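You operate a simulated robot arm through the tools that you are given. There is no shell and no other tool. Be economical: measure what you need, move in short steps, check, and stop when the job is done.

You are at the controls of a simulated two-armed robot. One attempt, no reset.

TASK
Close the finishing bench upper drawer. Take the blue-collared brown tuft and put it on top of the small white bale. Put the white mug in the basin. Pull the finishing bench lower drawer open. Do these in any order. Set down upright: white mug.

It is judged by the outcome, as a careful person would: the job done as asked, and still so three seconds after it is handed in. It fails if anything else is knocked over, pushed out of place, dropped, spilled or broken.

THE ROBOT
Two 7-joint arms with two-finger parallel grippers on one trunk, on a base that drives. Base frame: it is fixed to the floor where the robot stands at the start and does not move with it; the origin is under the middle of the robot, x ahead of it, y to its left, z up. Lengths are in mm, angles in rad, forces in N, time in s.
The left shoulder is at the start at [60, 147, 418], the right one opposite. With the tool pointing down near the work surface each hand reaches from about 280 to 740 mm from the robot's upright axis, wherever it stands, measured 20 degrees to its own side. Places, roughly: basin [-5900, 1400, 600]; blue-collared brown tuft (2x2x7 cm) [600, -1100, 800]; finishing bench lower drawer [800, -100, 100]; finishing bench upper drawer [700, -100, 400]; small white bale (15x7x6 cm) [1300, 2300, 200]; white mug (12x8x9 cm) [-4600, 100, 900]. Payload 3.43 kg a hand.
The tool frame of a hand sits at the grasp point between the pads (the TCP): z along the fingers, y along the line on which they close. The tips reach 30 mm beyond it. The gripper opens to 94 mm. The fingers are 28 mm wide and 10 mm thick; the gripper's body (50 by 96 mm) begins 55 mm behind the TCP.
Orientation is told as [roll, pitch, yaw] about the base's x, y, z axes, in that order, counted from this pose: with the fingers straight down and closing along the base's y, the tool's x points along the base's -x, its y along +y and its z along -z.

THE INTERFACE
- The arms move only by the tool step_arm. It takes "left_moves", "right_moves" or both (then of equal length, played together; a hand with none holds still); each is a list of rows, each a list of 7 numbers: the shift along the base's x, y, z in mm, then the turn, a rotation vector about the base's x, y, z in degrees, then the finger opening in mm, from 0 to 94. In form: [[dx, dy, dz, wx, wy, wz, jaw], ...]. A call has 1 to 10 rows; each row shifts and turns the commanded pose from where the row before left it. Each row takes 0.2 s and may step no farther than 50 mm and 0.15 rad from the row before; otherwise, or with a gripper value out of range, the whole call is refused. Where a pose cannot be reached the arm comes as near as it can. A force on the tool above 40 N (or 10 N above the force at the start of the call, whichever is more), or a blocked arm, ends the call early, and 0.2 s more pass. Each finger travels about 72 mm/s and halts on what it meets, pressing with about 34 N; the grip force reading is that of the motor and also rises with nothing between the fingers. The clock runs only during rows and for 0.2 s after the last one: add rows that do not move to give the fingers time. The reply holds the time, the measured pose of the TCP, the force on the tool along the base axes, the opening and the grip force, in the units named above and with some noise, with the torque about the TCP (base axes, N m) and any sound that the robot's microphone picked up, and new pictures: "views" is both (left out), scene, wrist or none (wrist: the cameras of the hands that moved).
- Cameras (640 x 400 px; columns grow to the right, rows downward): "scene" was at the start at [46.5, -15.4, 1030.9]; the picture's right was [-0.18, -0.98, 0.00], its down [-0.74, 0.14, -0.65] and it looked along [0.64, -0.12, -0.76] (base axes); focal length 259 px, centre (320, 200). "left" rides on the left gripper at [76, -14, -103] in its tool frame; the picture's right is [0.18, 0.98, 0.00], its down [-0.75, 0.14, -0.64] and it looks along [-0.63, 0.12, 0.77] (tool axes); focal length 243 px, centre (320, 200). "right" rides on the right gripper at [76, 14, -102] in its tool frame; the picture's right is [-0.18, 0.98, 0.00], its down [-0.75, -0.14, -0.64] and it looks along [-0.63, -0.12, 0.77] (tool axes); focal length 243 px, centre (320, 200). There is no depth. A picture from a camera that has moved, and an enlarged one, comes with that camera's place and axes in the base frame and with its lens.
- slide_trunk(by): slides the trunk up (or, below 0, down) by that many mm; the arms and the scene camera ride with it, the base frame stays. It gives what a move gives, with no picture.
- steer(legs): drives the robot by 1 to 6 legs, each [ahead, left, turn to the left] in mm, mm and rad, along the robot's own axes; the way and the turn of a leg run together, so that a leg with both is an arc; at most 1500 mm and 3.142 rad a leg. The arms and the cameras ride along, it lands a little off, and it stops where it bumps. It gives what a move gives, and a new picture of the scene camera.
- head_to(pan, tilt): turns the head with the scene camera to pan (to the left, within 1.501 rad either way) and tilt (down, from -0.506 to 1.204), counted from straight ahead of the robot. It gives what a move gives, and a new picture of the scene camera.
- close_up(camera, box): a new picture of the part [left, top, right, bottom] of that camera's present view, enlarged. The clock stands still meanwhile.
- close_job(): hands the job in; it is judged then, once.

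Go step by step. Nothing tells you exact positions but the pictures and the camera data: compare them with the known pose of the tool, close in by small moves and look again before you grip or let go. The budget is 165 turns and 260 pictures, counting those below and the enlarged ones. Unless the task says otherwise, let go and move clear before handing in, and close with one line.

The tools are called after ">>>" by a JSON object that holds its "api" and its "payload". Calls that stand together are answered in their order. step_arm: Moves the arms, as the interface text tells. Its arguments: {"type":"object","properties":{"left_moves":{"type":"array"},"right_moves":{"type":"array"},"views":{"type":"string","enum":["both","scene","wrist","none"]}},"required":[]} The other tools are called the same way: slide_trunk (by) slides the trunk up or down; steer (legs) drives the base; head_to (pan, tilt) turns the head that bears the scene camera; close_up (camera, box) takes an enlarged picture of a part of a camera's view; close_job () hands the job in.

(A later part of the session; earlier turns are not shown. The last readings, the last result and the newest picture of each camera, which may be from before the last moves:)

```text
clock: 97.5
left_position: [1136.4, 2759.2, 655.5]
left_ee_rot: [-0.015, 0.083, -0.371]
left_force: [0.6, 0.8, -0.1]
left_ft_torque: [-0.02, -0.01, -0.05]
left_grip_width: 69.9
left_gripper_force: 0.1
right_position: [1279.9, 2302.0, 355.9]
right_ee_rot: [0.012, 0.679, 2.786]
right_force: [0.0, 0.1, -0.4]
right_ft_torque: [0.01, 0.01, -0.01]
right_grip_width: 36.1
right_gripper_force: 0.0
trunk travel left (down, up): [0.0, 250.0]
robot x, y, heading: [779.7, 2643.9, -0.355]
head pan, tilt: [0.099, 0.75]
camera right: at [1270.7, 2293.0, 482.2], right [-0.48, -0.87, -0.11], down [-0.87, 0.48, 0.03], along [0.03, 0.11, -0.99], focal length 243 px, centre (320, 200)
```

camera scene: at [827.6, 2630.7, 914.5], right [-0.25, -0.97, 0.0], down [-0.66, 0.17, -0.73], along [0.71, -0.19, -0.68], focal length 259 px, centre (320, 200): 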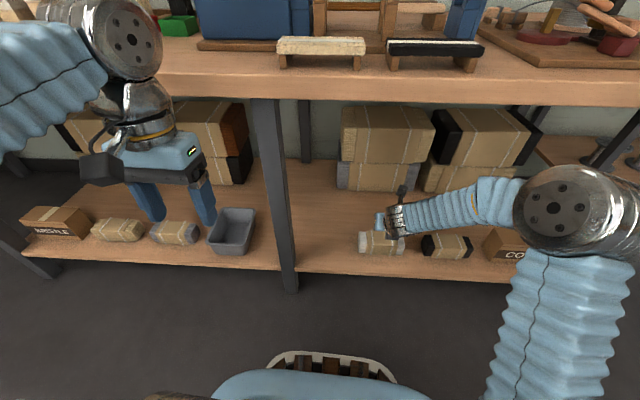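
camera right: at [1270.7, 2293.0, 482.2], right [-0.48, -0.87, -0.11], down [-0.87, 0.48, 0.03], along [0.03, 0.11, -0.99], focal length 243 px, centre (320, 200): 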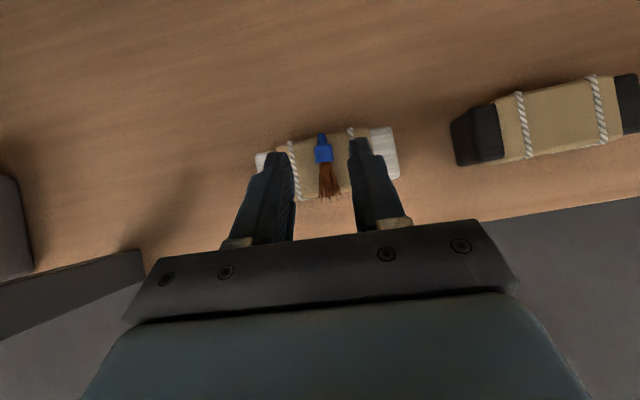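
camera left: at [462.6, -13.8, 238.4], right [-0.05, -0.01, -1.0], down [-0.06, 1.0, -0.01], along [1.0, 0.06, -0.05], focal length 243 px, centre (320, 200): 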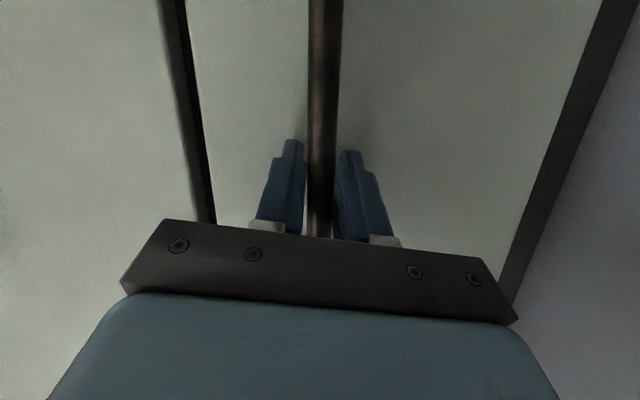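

The tuft rests nicely on the small white bale. I'll back away, undo the hand roll, raise the trunk, and look around for the route to the mug.

>>> {"api": "steer", "payload": {"legs": [[-350, 0, 0]]}}

>>> {"api": "step_arm", "payload": {"right_moves": [[0, 0, 20, 4.97, -1.81, -6.53, 60], [0, 0, 20, 4.97, -1.81, -6.53, 60], [0, 0, 20, 4.97, -1.81, -6.53, 60], [0, 0, 20, 4.97, -1.81, -6.53, 60], [0, 0, 20, 4.97, -1.81, -6.53, 60], [0, 0, 20, 4.97, -1.81, -6.53, 60], [0, 0, 20, 4.97, -1.81, -6.53, 60], [0, 0, 20, 4.97, -1.81, -6.53, 60], [0, 0, 20, 4.97, -1.81, -6.53, 60], [0, 0, 20, 4.97, -1.81, -6.53, 60]], "views": "none"}}

>>> {"api": "step_arm", "payload": {"right_moves": [[-20, 8, 0, 4.97, -1.81, -6.53, 60], [-20, 8, 0, 4.97, -1.81, -6.53, 60], [-20, 8, 0, 4.97, -1.81, -6.53, 60], [-20, 8, 0, 4.97, -1.81, -6.53, 60], [0, 0, 0, 4.97, -1.81, -6.53, 60], [0, 0, 0, 4.97, -1.81, -6.53, 60], [0, 0, 0, 4.97, -1.81, -6.53, 60], [0, 0, 0, 4.97, -1.81, -6.53, 60], [0, 0, 0, 4.97, -1.81, -6.53, 60], [0, 0, 0, 4.97, -1.81, -6.53, 60]], "views": "none"}}

>>> {"api": "slide_trunk", "payload": {"by": 125}}

>>> {"api": "head_to", "payload": {"pan": 1.5, "tilt": 0.4}}

>>> {"api": "head_to", "payload": {"pan": -1.5, "tilt": 0.4}}

```text
clock: 99.7
left_position: [813.4, 2878.7, 655.7]
left_ee_rot: [-0.016, 0.085, -0.375]
left_force: [0.7, 1.1, 0.4]
left_ft_torque: [0.01, 0.0, 0.02]
left_grip_width: 69.9
left_gripper_force: 0.0
right_position: [956.2, 2421.2, 356.4]
right_ee_rot: [0.011, 0.68, 2.779]
right_force: [0.1, -0.2, 0.3]
right_ft_torque: [-0.07, 0.0, 0.03]
right_grip_width: 36.1
right_gripper_force: 0.0
trunk travel left (down, up): [0.0, 250.0]
robot x, y, heading: [452.5, 2763.9, -0.36]
head pan, tilt: [0.099, 0.75]
camera scene: at [504.7, 2751.5, 914.4], right [-0.26, -0.97, 0.0], down [-0.66, 0.18, -0.73], along [0.71, -0.19, -0.68], focal length 259 px, centre (320, 200)
```

scene: 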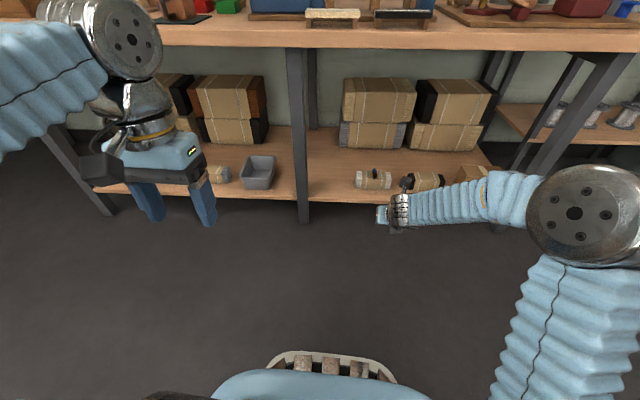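

```text
clock: 101.9
left_position: [813.1, 2878.6, 655.1]
left_ee_rot: [-0.015, 0.084, -0.377]
left_force: [-0.1, -0.5, 0.6]
left_ft_torque: [-0.01, 0.0, -0.01]
left_grip_width: 69.9
left_gripper_force: 0.0
right_position: [955.7, 2419.8, 554.8]
right_ee_rot: [-0.659, 0.056, 1.292]
right_force: [-0.2, -0.2, 0.5]
right_ft_torque: [0.01, 0.0, -0.02]
right_grip_width: 59.9
right_gripper_force: 0.1
trunk travel left (down, up): [0.0, 250.0]
robot x, y, heading: [455.4, 2764.5, -0.359]
head pan, tilt: [0.099, 0.75]
```

```text
clock: 104.1
left_position: [814.9, 2878.6, 654.6]
left_ee_rot: [-0.015, 0.084, -0.377]
left_force: [-0.3, -0.9, 0.0]
left_ft_torque: [0.01, 0.0, 0.01]
left_grip_width: 69.8
left_gripper_force: 0.0
right_position: [874.7, 2452.9, 556.0]
right_ee_rot: [-0.137, -0.667, -0.1]
right_force: [0.1, 0.0, -0.2]
right_ft_torque: [-0.01, 0.0, -0.01]
right_grip_width: 60.0
right_gripper_force: 0.1
trunk travel left (down, up): [0.0, 250.0]
robot x, y, heading: [451.6, 2763.9, -0.362]
head pan, tilt: [0.099, 0.75]
```

```text
clock: 105.7
left_position: [812.4, 2879.0, 779.8]
left_ee_rot: [-0.014, 0.084, -0.377]
left_force: [-0.2, -0.5, 0.3]
left_ft_torque: [-0.03, 0.02, 0.02]
left_grip_width: 69.8
left_gripper_force: 0.2
right_position: [874.7, 2452.8, 680.0]
right_ee_rot: [-0.138, -0.667, -0.096]
right_force: [-0.1, 0.1, -0.4]
right_ft_torque: [0.0, 0.01, -0.01]
right_grip_width: 60.2
right_gripper_force: 0.1
trunk travel left (down, up): [-125.0, 125.0]
robot x, y, heading: [453.1, 2764.0, -0.362]
head pan, tilt: [0.099, 0.75]
```

```text
clock: 107.2
left_position: [814.7, 2878.2, 779.2]
left_ee_rot: [-0.016, 0.083, -0.377]
left_force: [-0.5, -0.4, -0.5]
left_ft_torque: [-0.05, -0.03, 0.02]
left_grip_width: 69.9
left_gripper_force: 0.0
right_position: [874.9, 2452.1, 679.4]
right_ee_rot: [-0.139, -0.667, -0.097]
right_force: [0.2, 0.3, 0.4]
right_ft_torque: [0.02, 0.05, -0.03]
right_grip_width: 59.9
right_gripper_force: 0.0
trunk travel left (down, up): [-125.0, 125.0]
robot x, y, heading: [453.2, 2766.4, -0.36]
head pan, tilt: [1.499, 0.4]
camera scene: at [463.5, 2857.1, 1070.5], right [0.91, -0.42, 0.0], down [-0.16, -0.35, -0.92], along [0.39, 0.84, -0.39], focal length 259 px, centre (320, 200)
```

scene: 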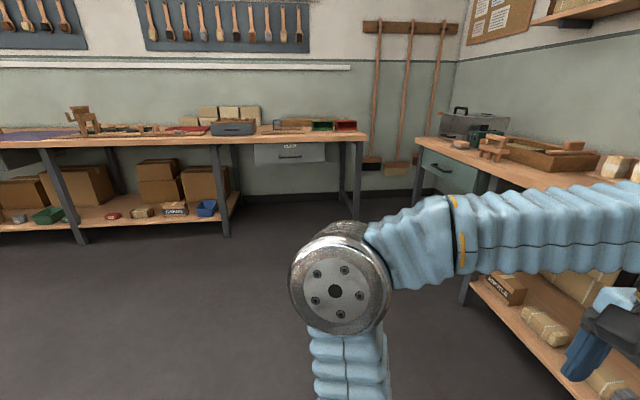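

```text
clock: 109.8
left_position: [813.8, 2879.0, 780.4]
left_ee_rot: [-0.015, 0.084, -0.377]
left_force: [0.2, 0.0, 0.1]
left_ft_torque: [0.01, -0.04, 0.03]
left_grip_width: 70.0
left_gripper_force: 0.0
right_position: [875.2, 2452.6, 680.9]
right_ee_rot: [-0.137, -0.667, -0.097]
right_force: [-0.1, -1.0, 0.2]
right_ft_torque: [0.02, -0.01, -0.05]
right_grip_width: 60.0
right_gripper_force: 0.0
trunk travel left (down, up): [-125.0, 125.0]
robot x, y, heading: [452.2, 2765.1, -0.356]
head pan, tilt: [-1.499, 0.4]
camera scene: at [398.2, 2684.2, 1070.5], right [-0.96, 0.29, 0.0], down [0.11, 0.37, -0.92], along [-0.26, -0.88, -0.39], focal length 259 px, centre (320, 200)
```

scene: 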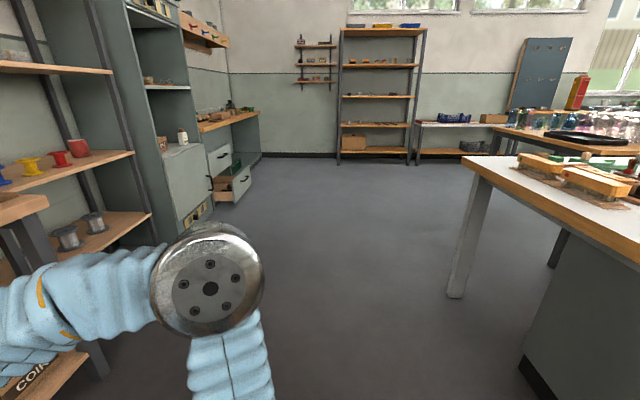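

A central white table stands to the right-rear. I'll drive back right past it and then turn around to see the area behind the start, where the mug and basin are.

>>> {"api": "steer", "payload": {"legs": [[0, -1500, 0], [0, -800, 0], [0, 0, 3.1]]}}

>>> {"api": "head_to", "payload": {"pan": 0.0, "tilt": 0.25}}

```text
clock: 128.3
left_position: [-711.0, 503.6, 781.5]
left_ee_rot: [-0.015, 0.084, 2.708]
left_force: [0.3, -0.2, 0.0]
left_ft_torque: [0.01, 0.01, 0.01]
left_grip_width: 70.1
left_gripper_force: 0.1
right_position: [-748.1, 933.3, 679.5]
right_ee_rot: [-0.138, -0.666, 2.989]
right_force: [0.3, -0.3, 0.0]
right_ft_torque: [-0.03, -0.03, -0.01]
right_grip_width: 60.0
right_gripper_force: 0.0
trunk travel left (down, up): [-125.0, 125.0]
robot x, y, heading: [-341.7, 598.5, 2.722]
head pan, tilt: [-1.499, 0.4]
camera scene: at [-285.5, 672.3, 1070.5], right [0.94, -0.34, 0.0], down [-0.13, -0.37, -0.92], along [0.31, 0.87, -0.39], focal length 259 px, centre (320, 200)
```

scene: 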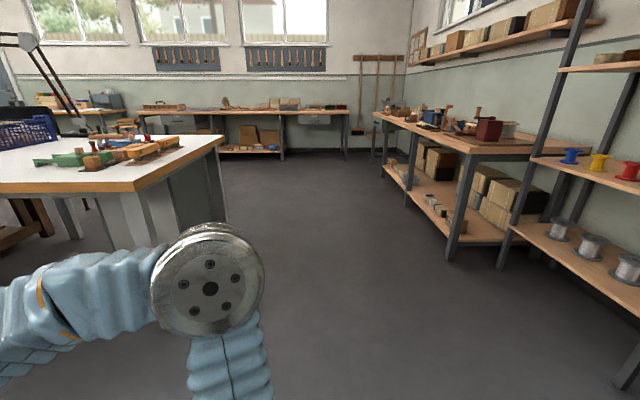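

```text
clock: 129.9
left_position: [-710.8, 504.8, 779.4]
left_ee_rot: [-0.018, 0.084, 2.708]
left_force: [0.4, -0.4, 0.0]
left_ft_torque: [0.02, 0.05, 0.0]
left_grip_width: 69.9
left_gripper_force: 0.1
right_position: [-749.4, 933.4, 680.1]
right_ee_rot: [-0.137, -0.668, 2.988]
right_force: [-0.8, -0.1, -0.6]
right_ft_torque: [0.0, -0.02, -0.02]
right_grip_width: 59.9
right_gripper_force: 0.2
trunk travel left (down, up): [-125.0, 125.0]
robot x, y, heading: [-343.8, 596.6, 2.723]
head pan, tilt: [0.0, 0.25]
camera scene: at [-402.3, 623.1, 1084.5], right [0.41, 0.91, 0.0], down [0.23, -0.1, -0.97], along [-0.89, 0.39, -0.25], focal length 259 px, centre (320, 200)
```

scene: 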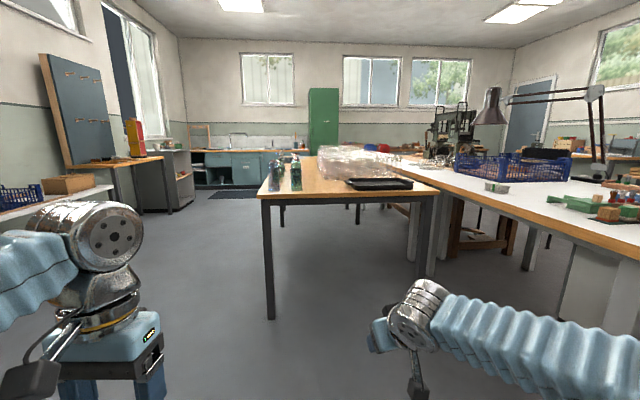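

Behind the start I see the sink counter at the far wall and a table at left where the mug should be. I'll zoom in there.

>>> {"api": "close_up", "payload": {"camera": "scene", "box": [60, 90, 340, 265]}}

```text
2.29 times, centred on (200, 178) of scene
camera zoom: at [-402.3, 623.1, 1084.5], right [0.41, 0.91, 0.0], down [0.23, -0.1, -0.97], along [-0.89, 0.39, -0.25], focal length 593 px, centre (594, 251)
```

zoom: 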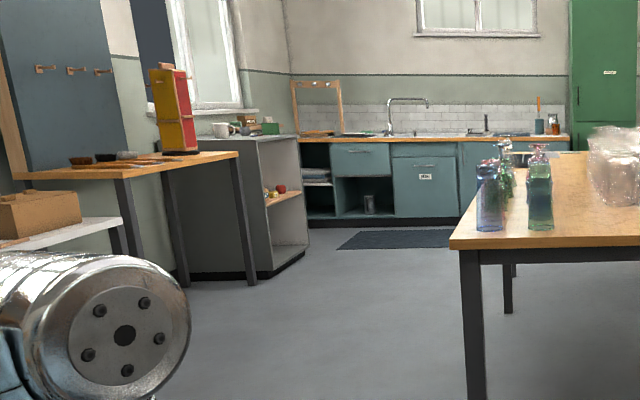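

The white mug is on a grey cabinet beyond the red-block table, at roughly (-4600, 65), with the sink at the far wall. The aisle at l≈-650 (my left) looks clear, so I'll drive down it.

>>> {"api": "steer", "payload": {"legs": [[0, 0, 0.05], [0, 1080, 0], [1500, 0, 0], [1300, 0, 0]]}}

>>> {"api": "head_to", "payload": {"pan": 0.4, "tilt": 0.3}}

```text
clock: 149.1
left_position: [-3707.3, 550.0, 781.6]
left_ee_rot: [-0.016, 0.083, 2.738]
left_force: [0.4, -0.5, 0.7]
left_ft_torque: [-0.02, 0.02, 0.02]
left_grip_width: 69.9
left_gripper_force: 0.1
right_position: [-3756.6, 976.1, 680.3]
right_ee_rot: [-0.14, -0.667, 3.019]
right_force: [0.4, 0.3, 0.3]
right_ft_torque: [0.0, 0.01, -0.01]
right_grip_width: 60.0
right_gripper_force: 0.1
trunk travel left (down, up): [-125.0, 125.0]
robot x, y, heading: [-3342.1, 654.5, 2.755]
head pan, tilt: [0.0, 0.25]
camera scene: at [-3401.7, 676.4, 1084.5], right [0.38, 0.93, 0.0], down [0.23, -0.09, -0.97], along [-0.9, 0.37, -0.25], focal length 259 px, centre (320, 200)
```

scene: 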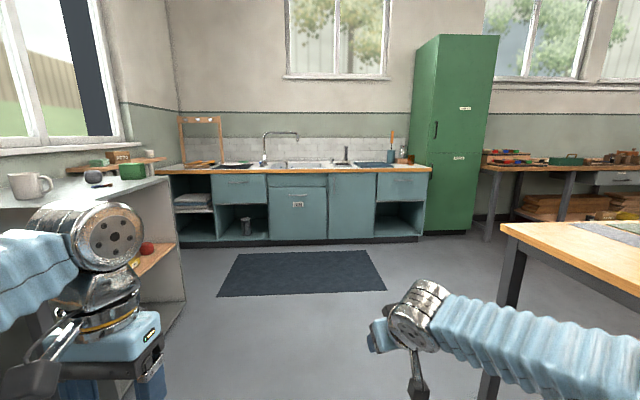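

```text
clock: 149.9
left_position: [-3705.7, 548.2, 779.8]
left_ee_rot: [-0.016, 0.084, 2.738]
left_force: [0.0, 0.7, -1.0]
left_ft_torque: [0.03, 0.06, -0.01]
left_grip_width: 70.2
left_gripper_force: 0.0
right_position: [-3756.4, 976.1, 680.5]
right_ee_rot: [-0.14, -0.668, 3.019]
right_force: [-0.2, 0.3, 0.0]
right_ft_torque: [0.01, -0.01, 0.04]
right_grip_width: 59.9
right_gripper_force: 0.1
trunk travel left (down, up): [-125.0, 125.0]
robot x, y, heading: [-3344.5, 653.5, 2.754]
head pan, tilt: [0.4, 0.3]
camera scene: at [-3408.6, 640.0, 1079.8], right [-0.01, 1.0, 0.0], down [0.3, 0.0, -0.96], along [-0.96, -0.01, -0.3], focal length 259 px, centre (320, 200)
```

scene: 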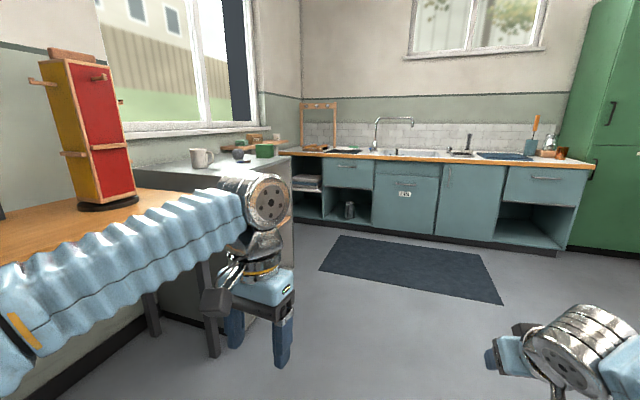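

The mug is at about (-4625, 62, 900). I'll drive on, turn left to face the cabinet, and raise the trunk.

>>> {"api": "steer", "payload": {"legs": [[1130, 0, 0.02], [0, 0, 1.57]]}}

>>> {"api": "slide_trunk", "payload": {"by": 125}}

>>> {"api": "head_to", "payload": {"pan": 0.15, "tilt": 0.35}}

```text
clock: 159.6
left_position: [-4307.6, 722.4, 780.3]
left_ee_rot: [-0.016, 0.083, -1.993]
left_force: [-0.9, -0.2, 0.2]
left_ft_torque: [0.0, 0.0, 0.0]
left_grip_width: 69.9
left_gripper_force: 0.0
right_position: [-4737.3, 681.0, 680.8]
right_ee_rot: [-0.14, -0.666, -1.713]
right_force: [-0.1, -0.7, 0.3]
right_ft_torque: [-0.01, -0.01, 0.01]
right_grip_width: 59.9
right_gripper_force: 0.1
trunk travel left (down, up): [-125.0, 125.0]
robot x, y, heading: [-4405.2, 1086.8, -1.982]
head pan, tilt: [0.4, 0.3]
camera scene: at [-4395.4, 1020.4, 1079.8], right [-1.0, 0.01, 0.0], down [0.0, 0.3, -0.96], along [-0.01, -0.96, -0.3], focal length 259 px, centre (320, 200)
```

scene: 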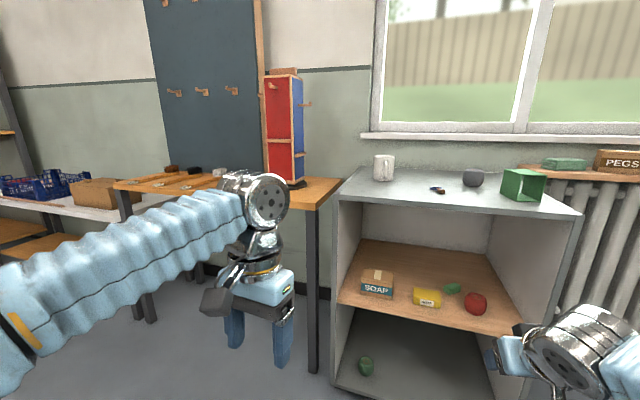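

```text
clock: 161.1
left_position: [-4308.7, 722.1, 905.7]
left_ee_rot: [-0.016, 0.084, -1.994]
left_force: [0.2, 0.0, -0.2]
left_ft_torque: [0.04, 0.0, -0.01]
left_grip_width: 70.3
left_gripper_force: 0.0
right_position: [-4735.8, 680.5, 804.4]
right_ee_rot: [-0.139, -0.667, -1.712]
right_force: [0.5, 0.2, 0.2]
right_ft_torque: [-0.02, -0.01, -0.01]
right_grip_width: 59.8
right_gripper_force: 0.1
trunk travel left (down, up): [-250.0, 0.0]
robot x, y, heading: [-4404.8, 1086.8, -1.979]
head pan, tilt: [0.4, 0.3]
```

```text
clock: 161.9
left_position: [-4307.3, 722.5, 905.9]
left_ee_rot: [-0.015, 0.085, -1.993]
left_force: [0.2, 0.6, -0.4]
left_ft_torque: [-0.02, 0.01, -0.02]
left_grip_width: 70.0
left_gripper_force: 0.0
right_position: [-4737.6, 679.5, 805.7]
right_ee_rot: [-0.14, -0.666, -1.711]
right_force: [0.0, 0.6, 0.2]
right_ft_torque: [-0.01, 0.01, -0.01]
right_grip_width: 60.0
right_gripper_force: 0.1
trunk travel left (down, up): [-250.0, 0.0]
robot x, y, heading: [-4404.6, 1088.4, -1.98]
head pan, tilt: [0.15, 0.351]
camera scene: at [-4418.4, 1023.7, 1200.1], right [-0.97, 0.25, 0.0], down [0.09, 0.33, -0.94], along [-0.24, -0.91, -0.34], focal length 259 px, centre (320, 200)
```

scene: 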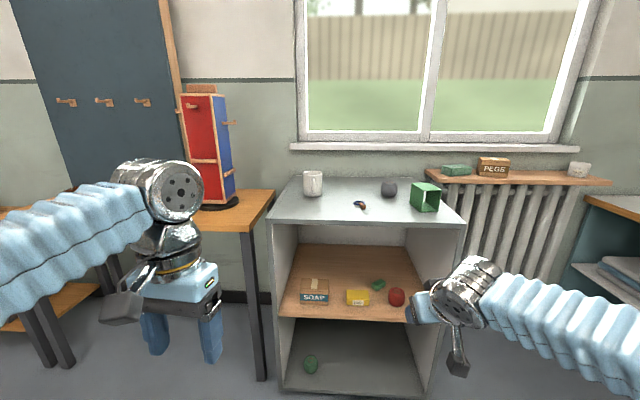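

The mug's centre triangulates to about (-4648, 51, 900). I'll zoom to see its handle direction.

>>> {"api": "close_up", "payload": {"camera": "scene", "box": [270, 150, 460, 270]}}

```text
3.33 times, centred on (365, 210) of scene
camera zoom: at [-4418.4, 1023.7, 1200.1], right [-0.97, 0.25, 0.0], down [0.09, 0.33, -0.94], along [-0.24, -0.91, -0.34], focal length 865 px, centre (170, 167)
```

zoom: 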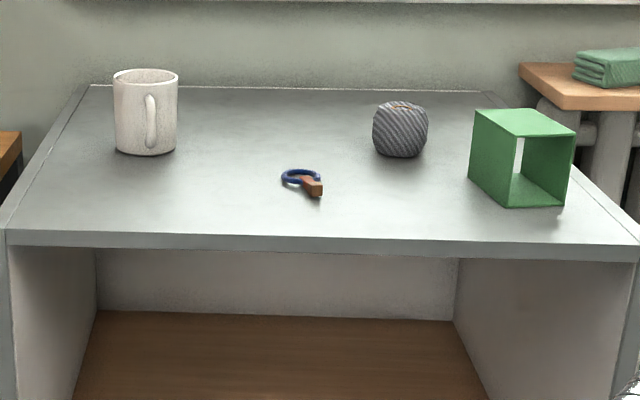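

The handle points toward me, so closing sideways across the body suits. I'll retract and raise the right hand, and tilt and raise the left hand, opening it fully.

>>> {"api": "step_arm", "payload": {"left_moves": [[0, 0, 20, -7.34, 3.18, 0, 94], [0, 0, 20, -7.34, 3.18, 0, 94], [0, 0, 20, -7.34, 3.18, 0, 94], [0, 0, 20, -7.34, 3.18, 0, 94], [0, 0, 20, -7.34, 3.18, 0, 94]], "right_moves": [[20, 45, 20, 0, 0, 0, 60], [20, 45, 20, 0, 0, 0, 60], [20, 45, 20, 0, 0, 0, 60], [20, 45, 20, 0, 0, 0, 60], [0, 0, 20, 0, 0, 0, 60]], "views": "scene"}}

```text
refused: row 1 steps farther than a row can; nothing moved
```

>>> {"api": "step_arm", "payload": {"left_moves": [[0, 0, 20, -7.34, 3.18, 0, 94], [0, 0, 20, -7.34, 3.18, 0, 94], [0, 0, 20, -7.34, 3.18, 0, 94], [0, 0, 20, -7.34, 3.18, 0, 94], [0, 0, 20, -7.34, 3.18, 0, 94]], "right_moves": [[17, 40, 20, 0, 0, 0, 60], [17, 40, 20, 0, 0, 0, 60], [17, 40, 20, 0, 0, 0, 60], [17, 40, 20, 0, 0, 0, 60], [8, 18, 20, 0, 0, 0, 60]], "views": "none"}}

>>> {"api": "steer", "payload": {"legs": [[0, 0, 0.04], [300, 0, 0]]}}

>>> {"api": "close_up", "payload": {"camera": "left", "box": [0, 0, 640, 400]}}

```text
clock: 163.1
left_position: [-4306.9, 722.3, 1005.8]
left_ee_rot: [-0.006, -0.618, -1.997]
left_force: [-0.3, -0.5, -0.9]
left_ft_torque: [-0.01, 0.0, 0.02]
left_grip_width: 93.8
left_gripper_force: 0.1
right_position: [-4658.8, 858.8, 904.7]
right_ee_rot: [-0.139, -0.666, -1.711]
right_force: [0.0, -1.1, -0.4]
right_ft_torque: [-0.03, -0.03, -0.01]
right_grip_width: 60.3
right_gripper_force: 0.0
trunk travel left (down, up): [-250.0, 0.0]
robot x, y, heading: [-4404.7, 1088.1, -1.978]
head pan, tilt: [0.15, 0.351]
```

```text
clock: 165.5
left_position: [-4401.6, 451.8, 1004.7]
left_ee_rot: [-0.006, -0.614, -1.96]
left_force: [-0.2, 0.0, -0.4]
left_ft_torque: [0.0, 0.04, -0.03]
left_grip_width: 94.2
left_gripper_force: 0.1
right_position: [-4757.3, 575.0, 904.8]
right_ee_rot: [-0.139, -0.669, -1.679]
right_force: [0.0, 0.2, -0.1]
right_ft_torque: [-0.02, 0.01, -0.01]
right_grip_width: 59.9
right_gripper_force: 0.0
trunk travel left (down, up): [-250.0, 0.0]
robot x, y, heading: [-4513.1, 815.2, -1.94]
head pan, tilt: [0.15, 0.351]
camera scene: at [-4522.4, 748.8, 1200.1], right [-0.98, 0.22, 0.0], down [0.08, 0.34, -0.94], along [-0.21, -0.92, -0.34], focal length 259 px, centre (320, 200)
```

scene: 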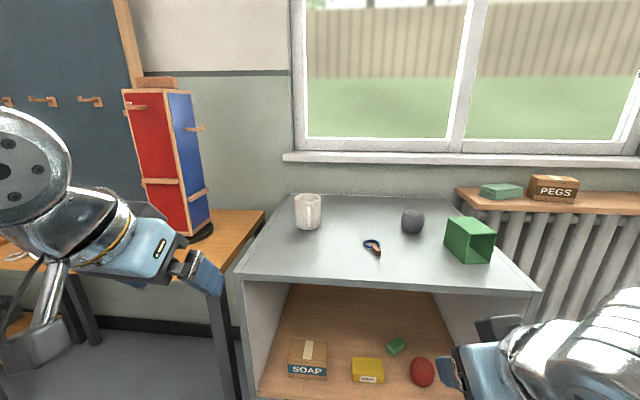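

```text
1.00 times, centred on (320, 200) of left (not enlarged: the box is as wide or as high as the picture)
camera zoom: at [-4366.8, 569.4, 1045.2], right [0.97, -0.24, -0.11], down [0.04, -0.28, 0.96], along [-0.26, -0.93, -0.26], focal length 243 px, centre (320, 200)
```

zoom: 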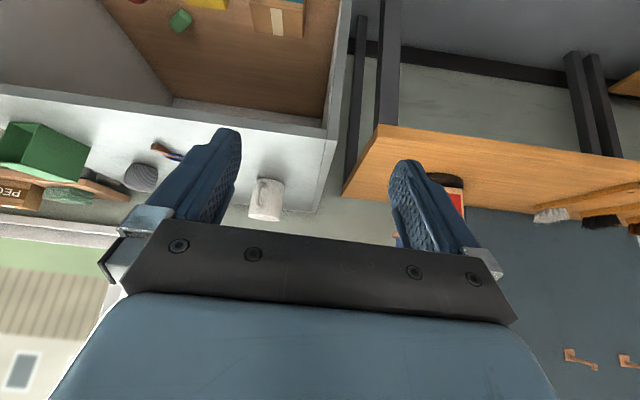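

Both views agree: mug at (-4650, 51). I'll drive 130 mm closer and bring the open left hand to a pre-grasp pose above and in front of it.

>>> {"api": "steer", "payload": {"legs": [[130, 0, 0]]}}

>>> {"api": "step_arm", "payload": {"left_moves": [[-29, -36.5, 0, 0, 0, 0, 94], [-29, -36.5, 0, 0, 0, 0, 94], [-29, -36.5, 0, 0, 0, 0, 94], [-29, -36.5, 0, 0, 0, 0, 94], [-22, -32, 0, 0, 0, 0, 94]], "views": "both"}}

```text
clock: 166.8
left_position: [-4448.6, 332.6, 1005.3]
left_ee_rot: [-0.005, -0.615, -1.959]
left_force: [0.4, 0.7, 0.3]
left_ft_torque: [-0.01, -0.02, 0.0]
left_grip_width: 93.8
left_gripper_force: 0.1
right_position: [-4802.6, 454.2, 905.6]
right_ee_rot: [-0.141, -0.665, -1.677]
right_force: [0.1, 0.2, 1.7]
right_ft_torque: [0.0, 0.01, -0.02]
right_grip_width: 60.0
right_gripper_force: 0.1
trunk travel left (down, up): [-250.0, 0.0]
robot x, y, heading: [-4557.3, 694.7, -1.941]
head pan, tilt: [0.15, 0.351]
camera scene: at [-4569.1, 628.8, 1200.1], right [-0.98, 0.22, 0.0], down [0.08, 0.34, -0.94], along [-0.21, -0.92, -0.34], focal length 259 px, centre (320, 200)
```

scene: 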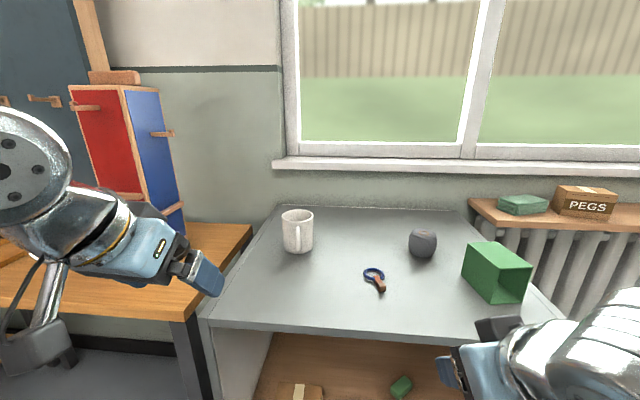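

```text
clock: 167.9
left_position: [-4585.6, 151.9, 1003.2]
left_ee_rot: [-0.005, -0.615, -1.96]
left_force: [-0.7, 0.2, -1.0]
left_ft_torque: [-0.02, 0.0, -0.01]
left_grip_width: 94.2
left_gripper_force: 0.1
right_position: [-4803.7, 456.0, 905.4]
right_ee_rot: [-0.14, -0.666, -1.678]
right_force: [-0.1, 0.2, -0.1]
right_ft_torque: [-0.01, 0.03, 0.03]
right_grip_width: 60.1
right_gripper_force: 0.0
trunk travel left (down, up): [-250.0, 0.0]
robot x, y, heading: [-4561.5, 697.8, -1.943]
head pan, tilt: [0.15, 0.351]
camera scene: at [-4569.1, 628.7, 1200.0], right [-0.98, 0.22, 0.0], down [0.08, 0.34, -0.94], along [-0.21, -0.92, -0.34], focal length 259 px, centre (320, 200)
camera left: at [-4551.5, 270.3, 1043.8], right [0.97, -0.24, -0.11], down [0.04, -0.28, 0.96], along [-0.26, -0.93, -0.26], focal length 243 px, centre (320, 200)
```

scene: 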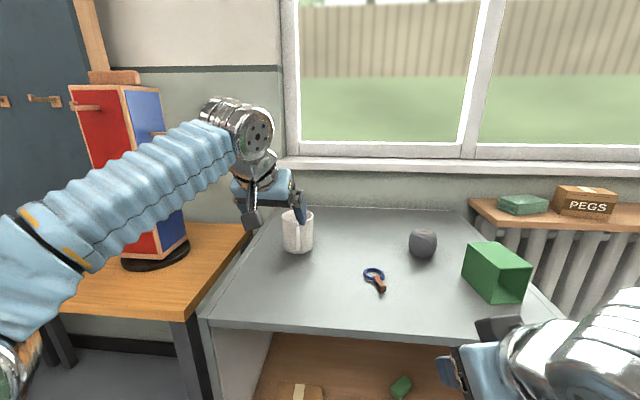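
left: 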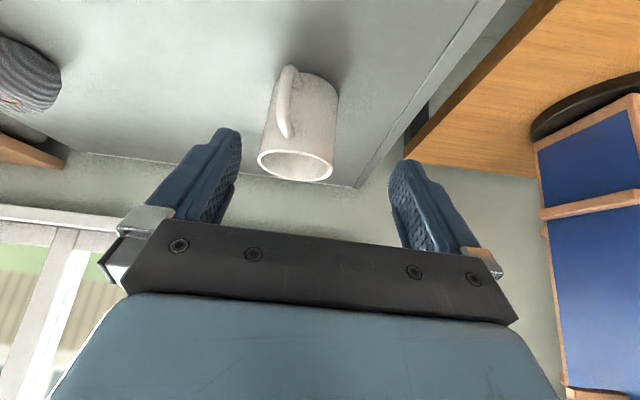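

The rim is about 116 mm ahead and 15 mm to the right of the TCP. I'll shift there at this height and check again.

>>> {"api": "step_arm", "payload": {"left_moves": [[-18.1, -24, 0, 0, 0, 0, 94], [-18.1, -24, 0, 0, 0, 0, 94]], "views": "wrist"}}

```text
clock: 168.6
left_position: [-4622.7, 105.0, 1005.2]
left_ee_rot: [-0.005, -0.617, -1.96]
left_force: [0.6, -0.3, 0.3]
left_ft_torque: [-0.02, 0.04, 0.01]
left_grip_width: 94.1
left_gripper_force: 0.0
right_position: [-4802.9, 455.0, 905.7]
right_ee_rot: [-0.14, -0.666, -1.678]
right_force: [-0.4, 0.6, 1.0]
right_ft_torque: [-0.01, 0.01, 0.03]
right_grip_width: 60.0
right_gripper_force: 0.1
trunk travel left (down, up): [-250.0, 0.0]
robot x, y, heading: [-4558.7, 693.6, -1.945]
head pan, tilt: [0.15, 0.351]
camera left: at [-4587.9, 223.3, 1045.7], right [0.97, -0.24, -0.11], down [0.04, -0.28, 0.96], along [-0.26, -0.93, -0.26], focal length 243 px, centre (320, 200)
```

left: 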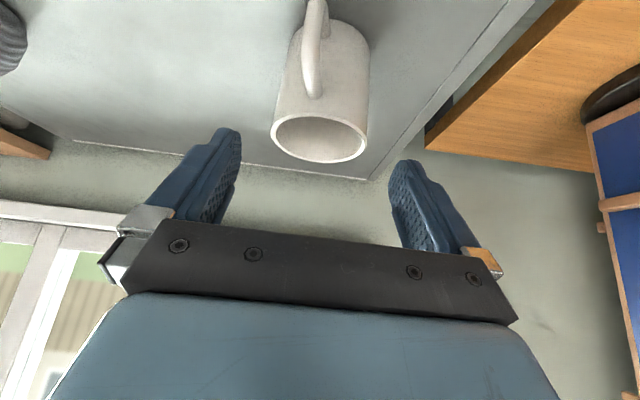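

Aligned; the mug lies straight along the tool axis. Advancing halfway, then checking.

>>> {"api": "step_arm", "payload": {"left_moves": [[-5.2, -14.6, -21.7, 0, 0, 0, 94], [-5.2, -14.6, -21.7, 0, 0, 0, 94]], "views": "wrist"}}

```text
clock: 169.2
left_position: [-4631.9, 76.8, 961.7]
left_ee_rot: [-0.005, -0.617, -1.961]
left_force: [0.8, -0.4, 1.1]
left_ft_torque: [0.0, 0.02, 0.03]
left_grip_width: 93.8
left_gripper_force: 0.1
right_position: [-4803.1, 454.8, 905.2]
right_ee_rot: [-0.141, -0.667, -1.676]
right_force: [-0.1, -0.5, 0.8]
right_ft_torque: [0.0, -0.01, 0.0]
right_grip_width: 59.7
right_gripper_force: 0.0
trunk travel left (down, up): [-250.0, 0.0]
robot x, y, heading: [-4559.0, 692.8, -1.944]
head pan, tilt: [0.15, 0.351]
camera left: at [-4597.3, 194.0, 1001.6], right [0.97, -0.24, -0.11], down [0.04, -0.28, 0.96], along [-0.26, -0.93, -0.26], focal length 243 px, centre (320, 200)
```

left: 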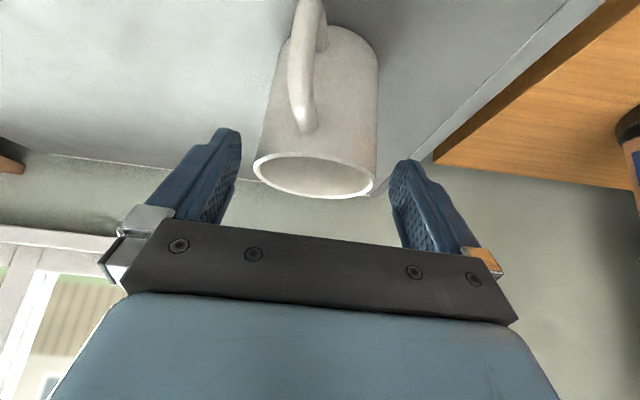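

>>> {"api": "step_arm", "payload": {"left_moves": [[-5.6, -14.3, -21, 0, 0, 0, 94], [-5.6, -14.3, -20, 0, 0, 0, 94]], "views": "wrist"}}

```text
clock: 169.8
left_position: [-4644.3, 47.5, 921.5]
left_ee_rot: [-0.006, -0.614, -1.961]
left_force: [-0.1, 0.5, -0.8]
left_ft_torque: [0.0, -0.01, 0.0]
left_grip_width: 94.1
left_gripper_force: 0.0
right_position: [-4804.4, 454.1, 904.0]
right_ee_rot: [-0.138, -0.666, -1.678]
right_force: [-0.4, -1.4, 0.9]
right_ft_torque: [0.01, 0.04, 0.0]
right_grip_width: 60.0
right_gripper_force: 0.0
trunk travel left (down, up): [-250.0, 0.0]
robot x, y, heading: [-4556.3, 695.7, -1.942]
head pan, tilt: [0.15, 0.351]
camera left: at [-4610.2, 165.8, 961.5], right [0.97, -0.24, -0.11], down [0.04, -0.28, 0.96], along [-0.26, -0.93, -0.26], focal length 243 px, centre (320, 200)
```

left: 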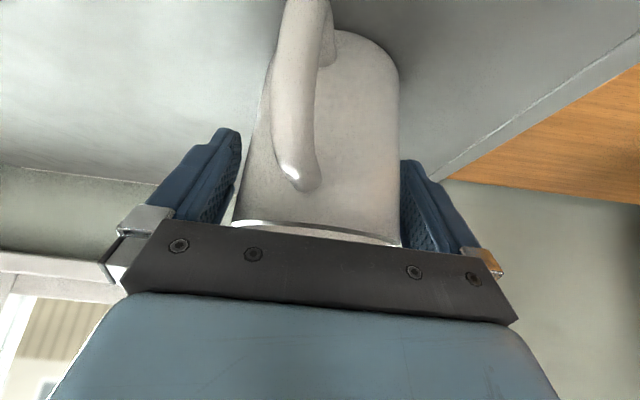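

The mug's body is between the fingers with no contact. Closing the grip.

>>> {"api": "step_arm", "payload": {"left_moves": [[0, 0, 0, 0, 0, 0, 84], [0, 0, 0, 0, 0, 0, 76], [0, 0, 0, 0, 0, 0, 68], [0, 0, 0, 0, 0, 0, 64], [0, 0, 0, 0, 0, 0, 64]], "views": "wrist"}}

```text
clock: 170.9
left_position: [-4644.6, 47.7, 921.0]
left_ee_rot: [-0.006, -0.614, -1.961]
left_force: [-0.3, -0.4, -0.6]
left_ft_torque: [-0.04, 0.03, -0.01]
left_grip_width: 81.9
left_gripper_force: 34.4
right_position: [-4804.3, 454.8, 906.6]
right_ee_rot: [-0.138, -0.667, -1.677]
right_force: [-0.2, 0.7, 0.1]
right_ft_torque: [-0.01, -0.02, 0.0]
right_grip_width: 60.0
right_gripper_force: 0.0
trunk travel left (down, up): [-250.0, 0.0]
robot x, y, heading: [-4563.7, 692.1, -1.945]
head pan, tilt: [0.15, 0.351]
camera left: at [-4610.4, 165.8, 961.5], right [0.97, -0.24, -0.11], down [0.04, -0.28, 0.96], along [-0.26, -0.93, -0.26], focal length 243 px, centre (320, 200)
```

left: 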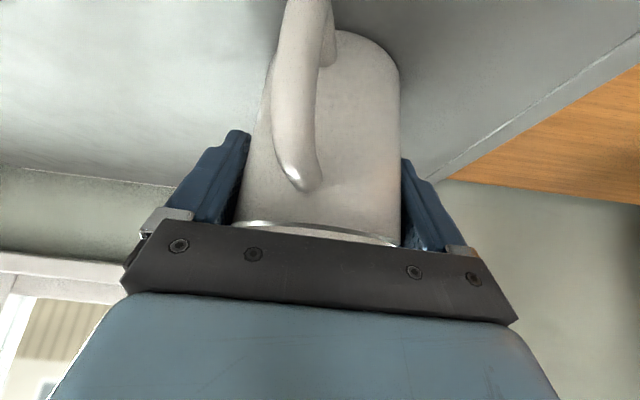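

Gripped at 82 mm. Lifting straight up, then looking.

>>> {"api": "step_arm", "payload": {"left_moves": [[0, 0, 10, 0, 0, 0, 60], [0, 0, 15, 0, 0, 0, 60], [0, 0, 20, 0, 0, 0, 60], [0, 0, 20, 0, 0, 0, 60]], "views": "both"}}

```text
clock: 171.9
left_position: [-4643.5, 47.2, 984.9]
left_ee_rot: [-0.005, -0.614, -1.961]
left_force: [-1.0, -0.2, -2.8]
left_ft_torque: [-0.05, 0.01, 0.0]
left_grip_width: 81.7
left_gripper_force: 33.5
right_position: [-4804.0, 454.9, 904.4]
right_ee_rot: [-0.14, -0.667, -1.678]
right_force: [-0.6, 0.3, -0.2]
right_ft_torque: [-0.01, 0.0, -0.01]
right_grip_width: 59.7
right_gripper_force: 0.0
trunk travel left (down, up): [-250.0, 0.0]
robot x, y, heading: [-4560.4, 693.4, -1.937]
head pan, tilt: [0.15, 0.351]
camera scene: at [-4569.2, 628.3, 1200.0], right [-0.98, 0.22, 0.0], down [0.08, 0.34, -0.94], along [-0.21, -0.92, -0.34], focal length 259 px, centre (320, 200)
camera left: at [-4610.1, 165.1, 1025.3], right [0.97, -0.24, -0.11], down [0.04, -0.28, 0.96], along [-0.26, -0.93, -0.26], focal length 243 px, centre (320, 200)
```

scene: 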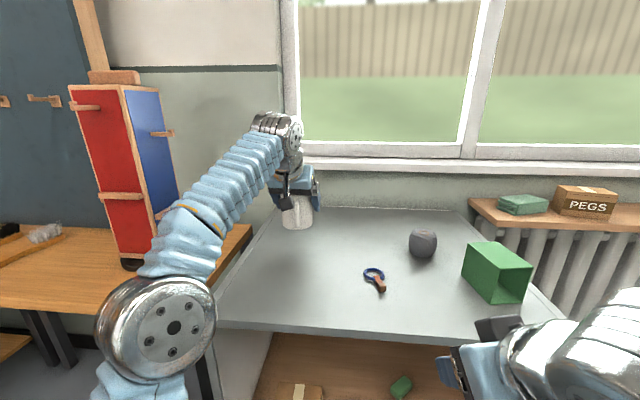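
left: 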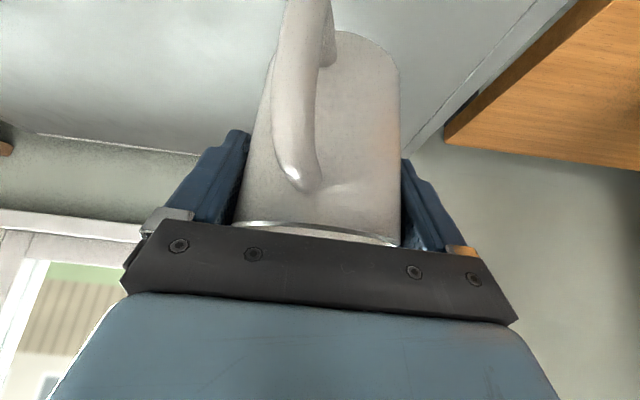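

The mug is lifted upright. I'll back off, then turn right to face the sink.

>>> {"api": "steer", "payload": {"legs": [[-450, 0, 0], [0, 0, -1.57]]}}

>>> {"api": "head_to", "payload": {"pan": 0.0, "tilt": 0.4}}

```text
clock: 178.4
left_position: [-5044.1, 1187.7, 984.5]
left_ee_rot: [-0.004, -0.615, 2.752]
left_force: [0.1, -0.2, -2.4]
left_ft_torque: [0.0, 0.01, 0.03]
left_grip_width: 81.8
left_gripper_force: 34.3
right_position: [-4638.2, 1348.9, 905.4]
right_ee_rot: [-0.138, -0.667, 3.036]
right_force: [-0.1, -0.6, -1.0]
right_ft_torque: [-0.03, -0.01, -0.03]
right_grip_width: 60.0
right_gripper_force: 0.2
trunk travel left (down, up): [-250.0, 0.0]
robot x, y, heading: [-4402.9, 1102.4, 2.772]
head pan, tilt: [0.15, 0.351]
camera scene: at [-4462.8, 1111.7, 1200.0], right [0.22, 0.98, 0.0], down [0.34, -0.08, -0.94], along [-0.92, 0.21, -0.34], focal length 259 px, centre (320, 200)
```

scene: 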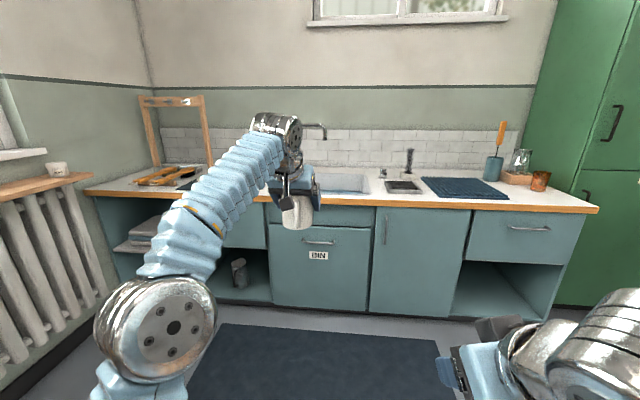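

```text
clock: 179.2
left_position: [-5044.6, 1188.2, 984.4]
left_ee_rot: [-0.006, -0.614, 2.753]
left_force: [0.4, 0.7, -1.7]
left_ft_torque: [-0.02, -0.03, 0.02]
left_grip_width: 81.8
left_gripper_force: 34.2
right_position: [-4639.1, 1348.0, 904.7]
right_ee_rot: [-0.139, -0.667, 3.035]
right_force: [1.0, 0.1, -0.3]
right_ft_torque: [-0.01, 0.0, 0.03]
right_grip_width: 59.9
right_gripper_force: 0.0
trunk travel left (down, up): [-250.0, 0.0]
robot x, y, heading: [-4398.7, 1100.3, 2.774]
head pan, tilt: [0.0, 0.4]
camera scene: at [-4458.3, 1124.8, 1195.5], right [0.36, 0.93, 0.0], down [0.36, -0.14, -0.92], along [-0.86, 0.33, -0.39], focal length 259 px, centre (320, 200)
```

scene: 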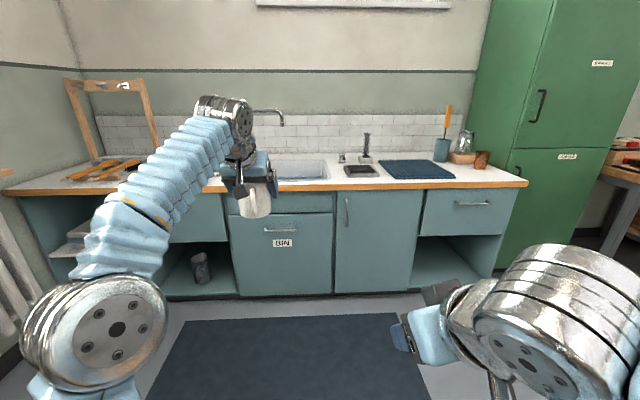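

The sink basin is ahead, partly hidden by my arm. I'll move forward and left a bit to see it fully.

>>> {"api": "steer", "payload": {"legs": [[450, 200, 0]]}}

>>> {"api": "head_to", "payload": {"pan": 0.0, "tilt": 0.6}}

```text
clock: 182.0
left_position: [-5530.7, 1168.9, 985.5]
left_ee_rot: [-0.004, -0.614, 2.748]
left_force: [0.0, -0.1, -2.6]
left_ft_torque: [0.02, 0.03, 0.01]
left_grip_width: 82.0
left_gripper_force: 33.9
right_position: [-5122.7, 1325.9, 905.8]
right_ee_rot: [-0.138, -0.667, 3.032]
right_force: [-0.2, 0.5, 0.5]
right_ft_torque: [0.0, 0.0, 0.0]
right_grip_width: 60.0
right_gripper_force: 0.2
trunk travel left (down, up): [-250.0, 0.0]
robot x, y, heading: [-4886.6, 1080.9, 2.768]
head pan, tilt: [0.0, 0.4]
camera scene: at [-4944.6, 1102.5, 1195.5], right [0.37, 0.93, 0.0], down [0.36, -0.14, -0.92], along [-0.86, 0.34, -0.39], focal length 259 px, centre (320, 200)
```

scene: 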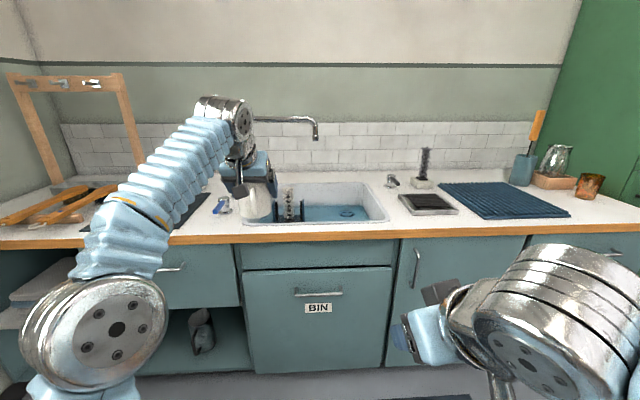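

```text
clock: 182.8
left_position: [-5531.1, 1168.0, 984.2]
left_ee_rot: [-0.005, -0.615, 2.748]
left_force: [0.5, -0.7, -2.7]
left_ft_torque: [0.0, 0.03, 0.01]
left_grip_width: 81.8
left_gripper_force: 34.1
right_position: [-5124.0, 1326.3, 905.3]
right_ee_rot: [-0.141, -0.667, 3.033]
right_force: [-0.1, 0.1, -0.1]
right_ft_torque: [-0.01, 0.0, 0.02]
right_grip_width: 60.0
right_gripper_force: 0.0
trunk travel left (down, up): [-250.0, 0.0]
robot x, y, heading: [-4884.3, 1075.8, 2.765]
head pan, tilt: [0.0, 0.6]
camera scene: at [-4940.7, 1100.9, 1177.3], right [0.37, 0.93, 0.0], down [0.53, -0.21, -0.83], along [-0.77, 0.3, -0.56], focal length 259 px, centre (320, 200)
```

scene: 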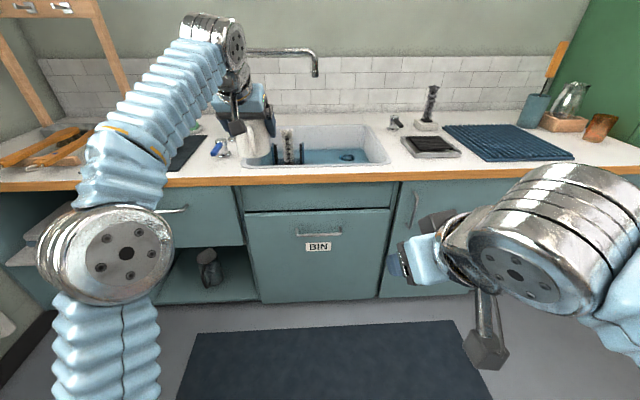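

>>> {"api": "close_up", "payload": {"camera": "scene", "box": [200, 60, 440, 210]}}

>>> {"api": "close_up", "payload": {"camera": "left", "box": [0, 0, 640, 400]}}

```text
2.67 times, centred on (320, 135) of scene
camera zoom: at [-4940.7, 1100.9, 1177.3], right [0.37, 0.93, 0.0], down [0.53, -0.21, -0.83], along [-0.77, 0.3, -0.56], focal length 692 px, centre (320, 373)
```

zoom: 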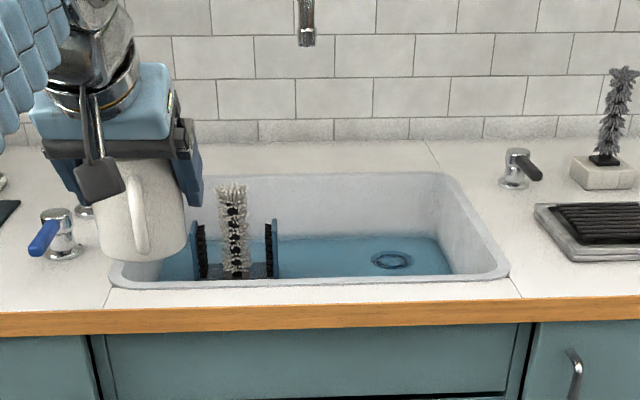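

```text
1.00 times, centred on (320, 200) of left (not enlarged: the box is as wide or as high as the picture)
camera zoom: at [-5412.9, 1135.0, 1025.1], right [-0.24, -0.96, -0.11], down [-0.28, -0.04, 0.96], along [-0.93, 0.26, -0.26], focal length 243 px, centre (320, 200)
```

zoom: 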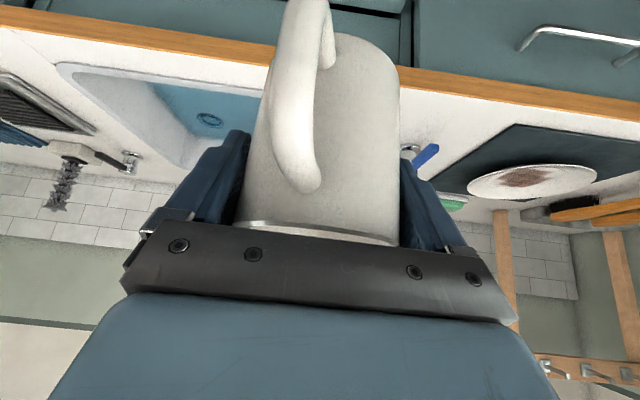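

The basin holds a brush washer at its left; the drain is at (-5898, 1610, 673), so the floor is about z 673 and the rim about z 775. I'll place the mug on free floor between the washer and the drain: shift right 230 mm and forward 390 mm.

>>> {"api": "steer", "payload": {"legs": [[0, -230, 0.007], [390, 0, 0]]}}

>>> {"api": "close_up", "payload": {"camera": "left", "box": [0, 0, 640, 400]}}

```text
clock: 186.6
left_position: [-5814.0, 1531.6, 984.3]
left_ee_rot: [-0.005, -0.614, 2.744]
left_force: [0.0, -0.2, -2.5]
left_ft_torque: [-0.01, 0.04, -0.01]
left_grip_width: 81.8
left_gripper_force: 33.8
right_position: [-5408.2, 1686.3, 905.2]
right_ee_rot: [-0.141, -0.665, 3.027]
right_force: [-0.1, 0.4, -0.3]
right_ft_torque: [-0.02, 0.01, -0.01]
right_grip_width: 60.1
right_gripper_force: 0.1
trunk travel left (down, up): [-250.0, 0.0]
robot x, y, heading: [-5172.6, 1441.0, 2.761]
head pan, tilt: [0.0, 0.6]
camera scene: at [-5224.2, 1462.3, 1177.3], right [0.37, 0.93, 0.0], down [0.53, -0.21, -0.82], along [-0.77, 0.3, -0.57], focal length 259 px, centre (320, 200)
```

scene: 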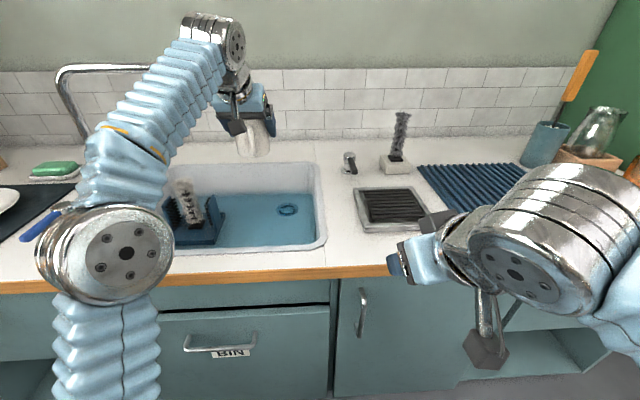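

```text
1.00 times, centred on (320, 200) of left (not enlarged: the box is as wide or as high as the picture)
camera zoom: at [-5696.2, 1497.6, 1025.2], right [-0.24, -0.96, -0.11], down [-0.28, -0.04, 0.96], along [-0.93, 0.26, -0.26], focal length 243 px, centre (320, 200)
```

zoom: 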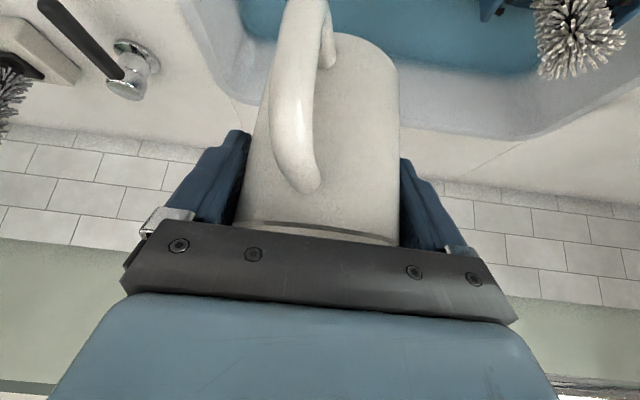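

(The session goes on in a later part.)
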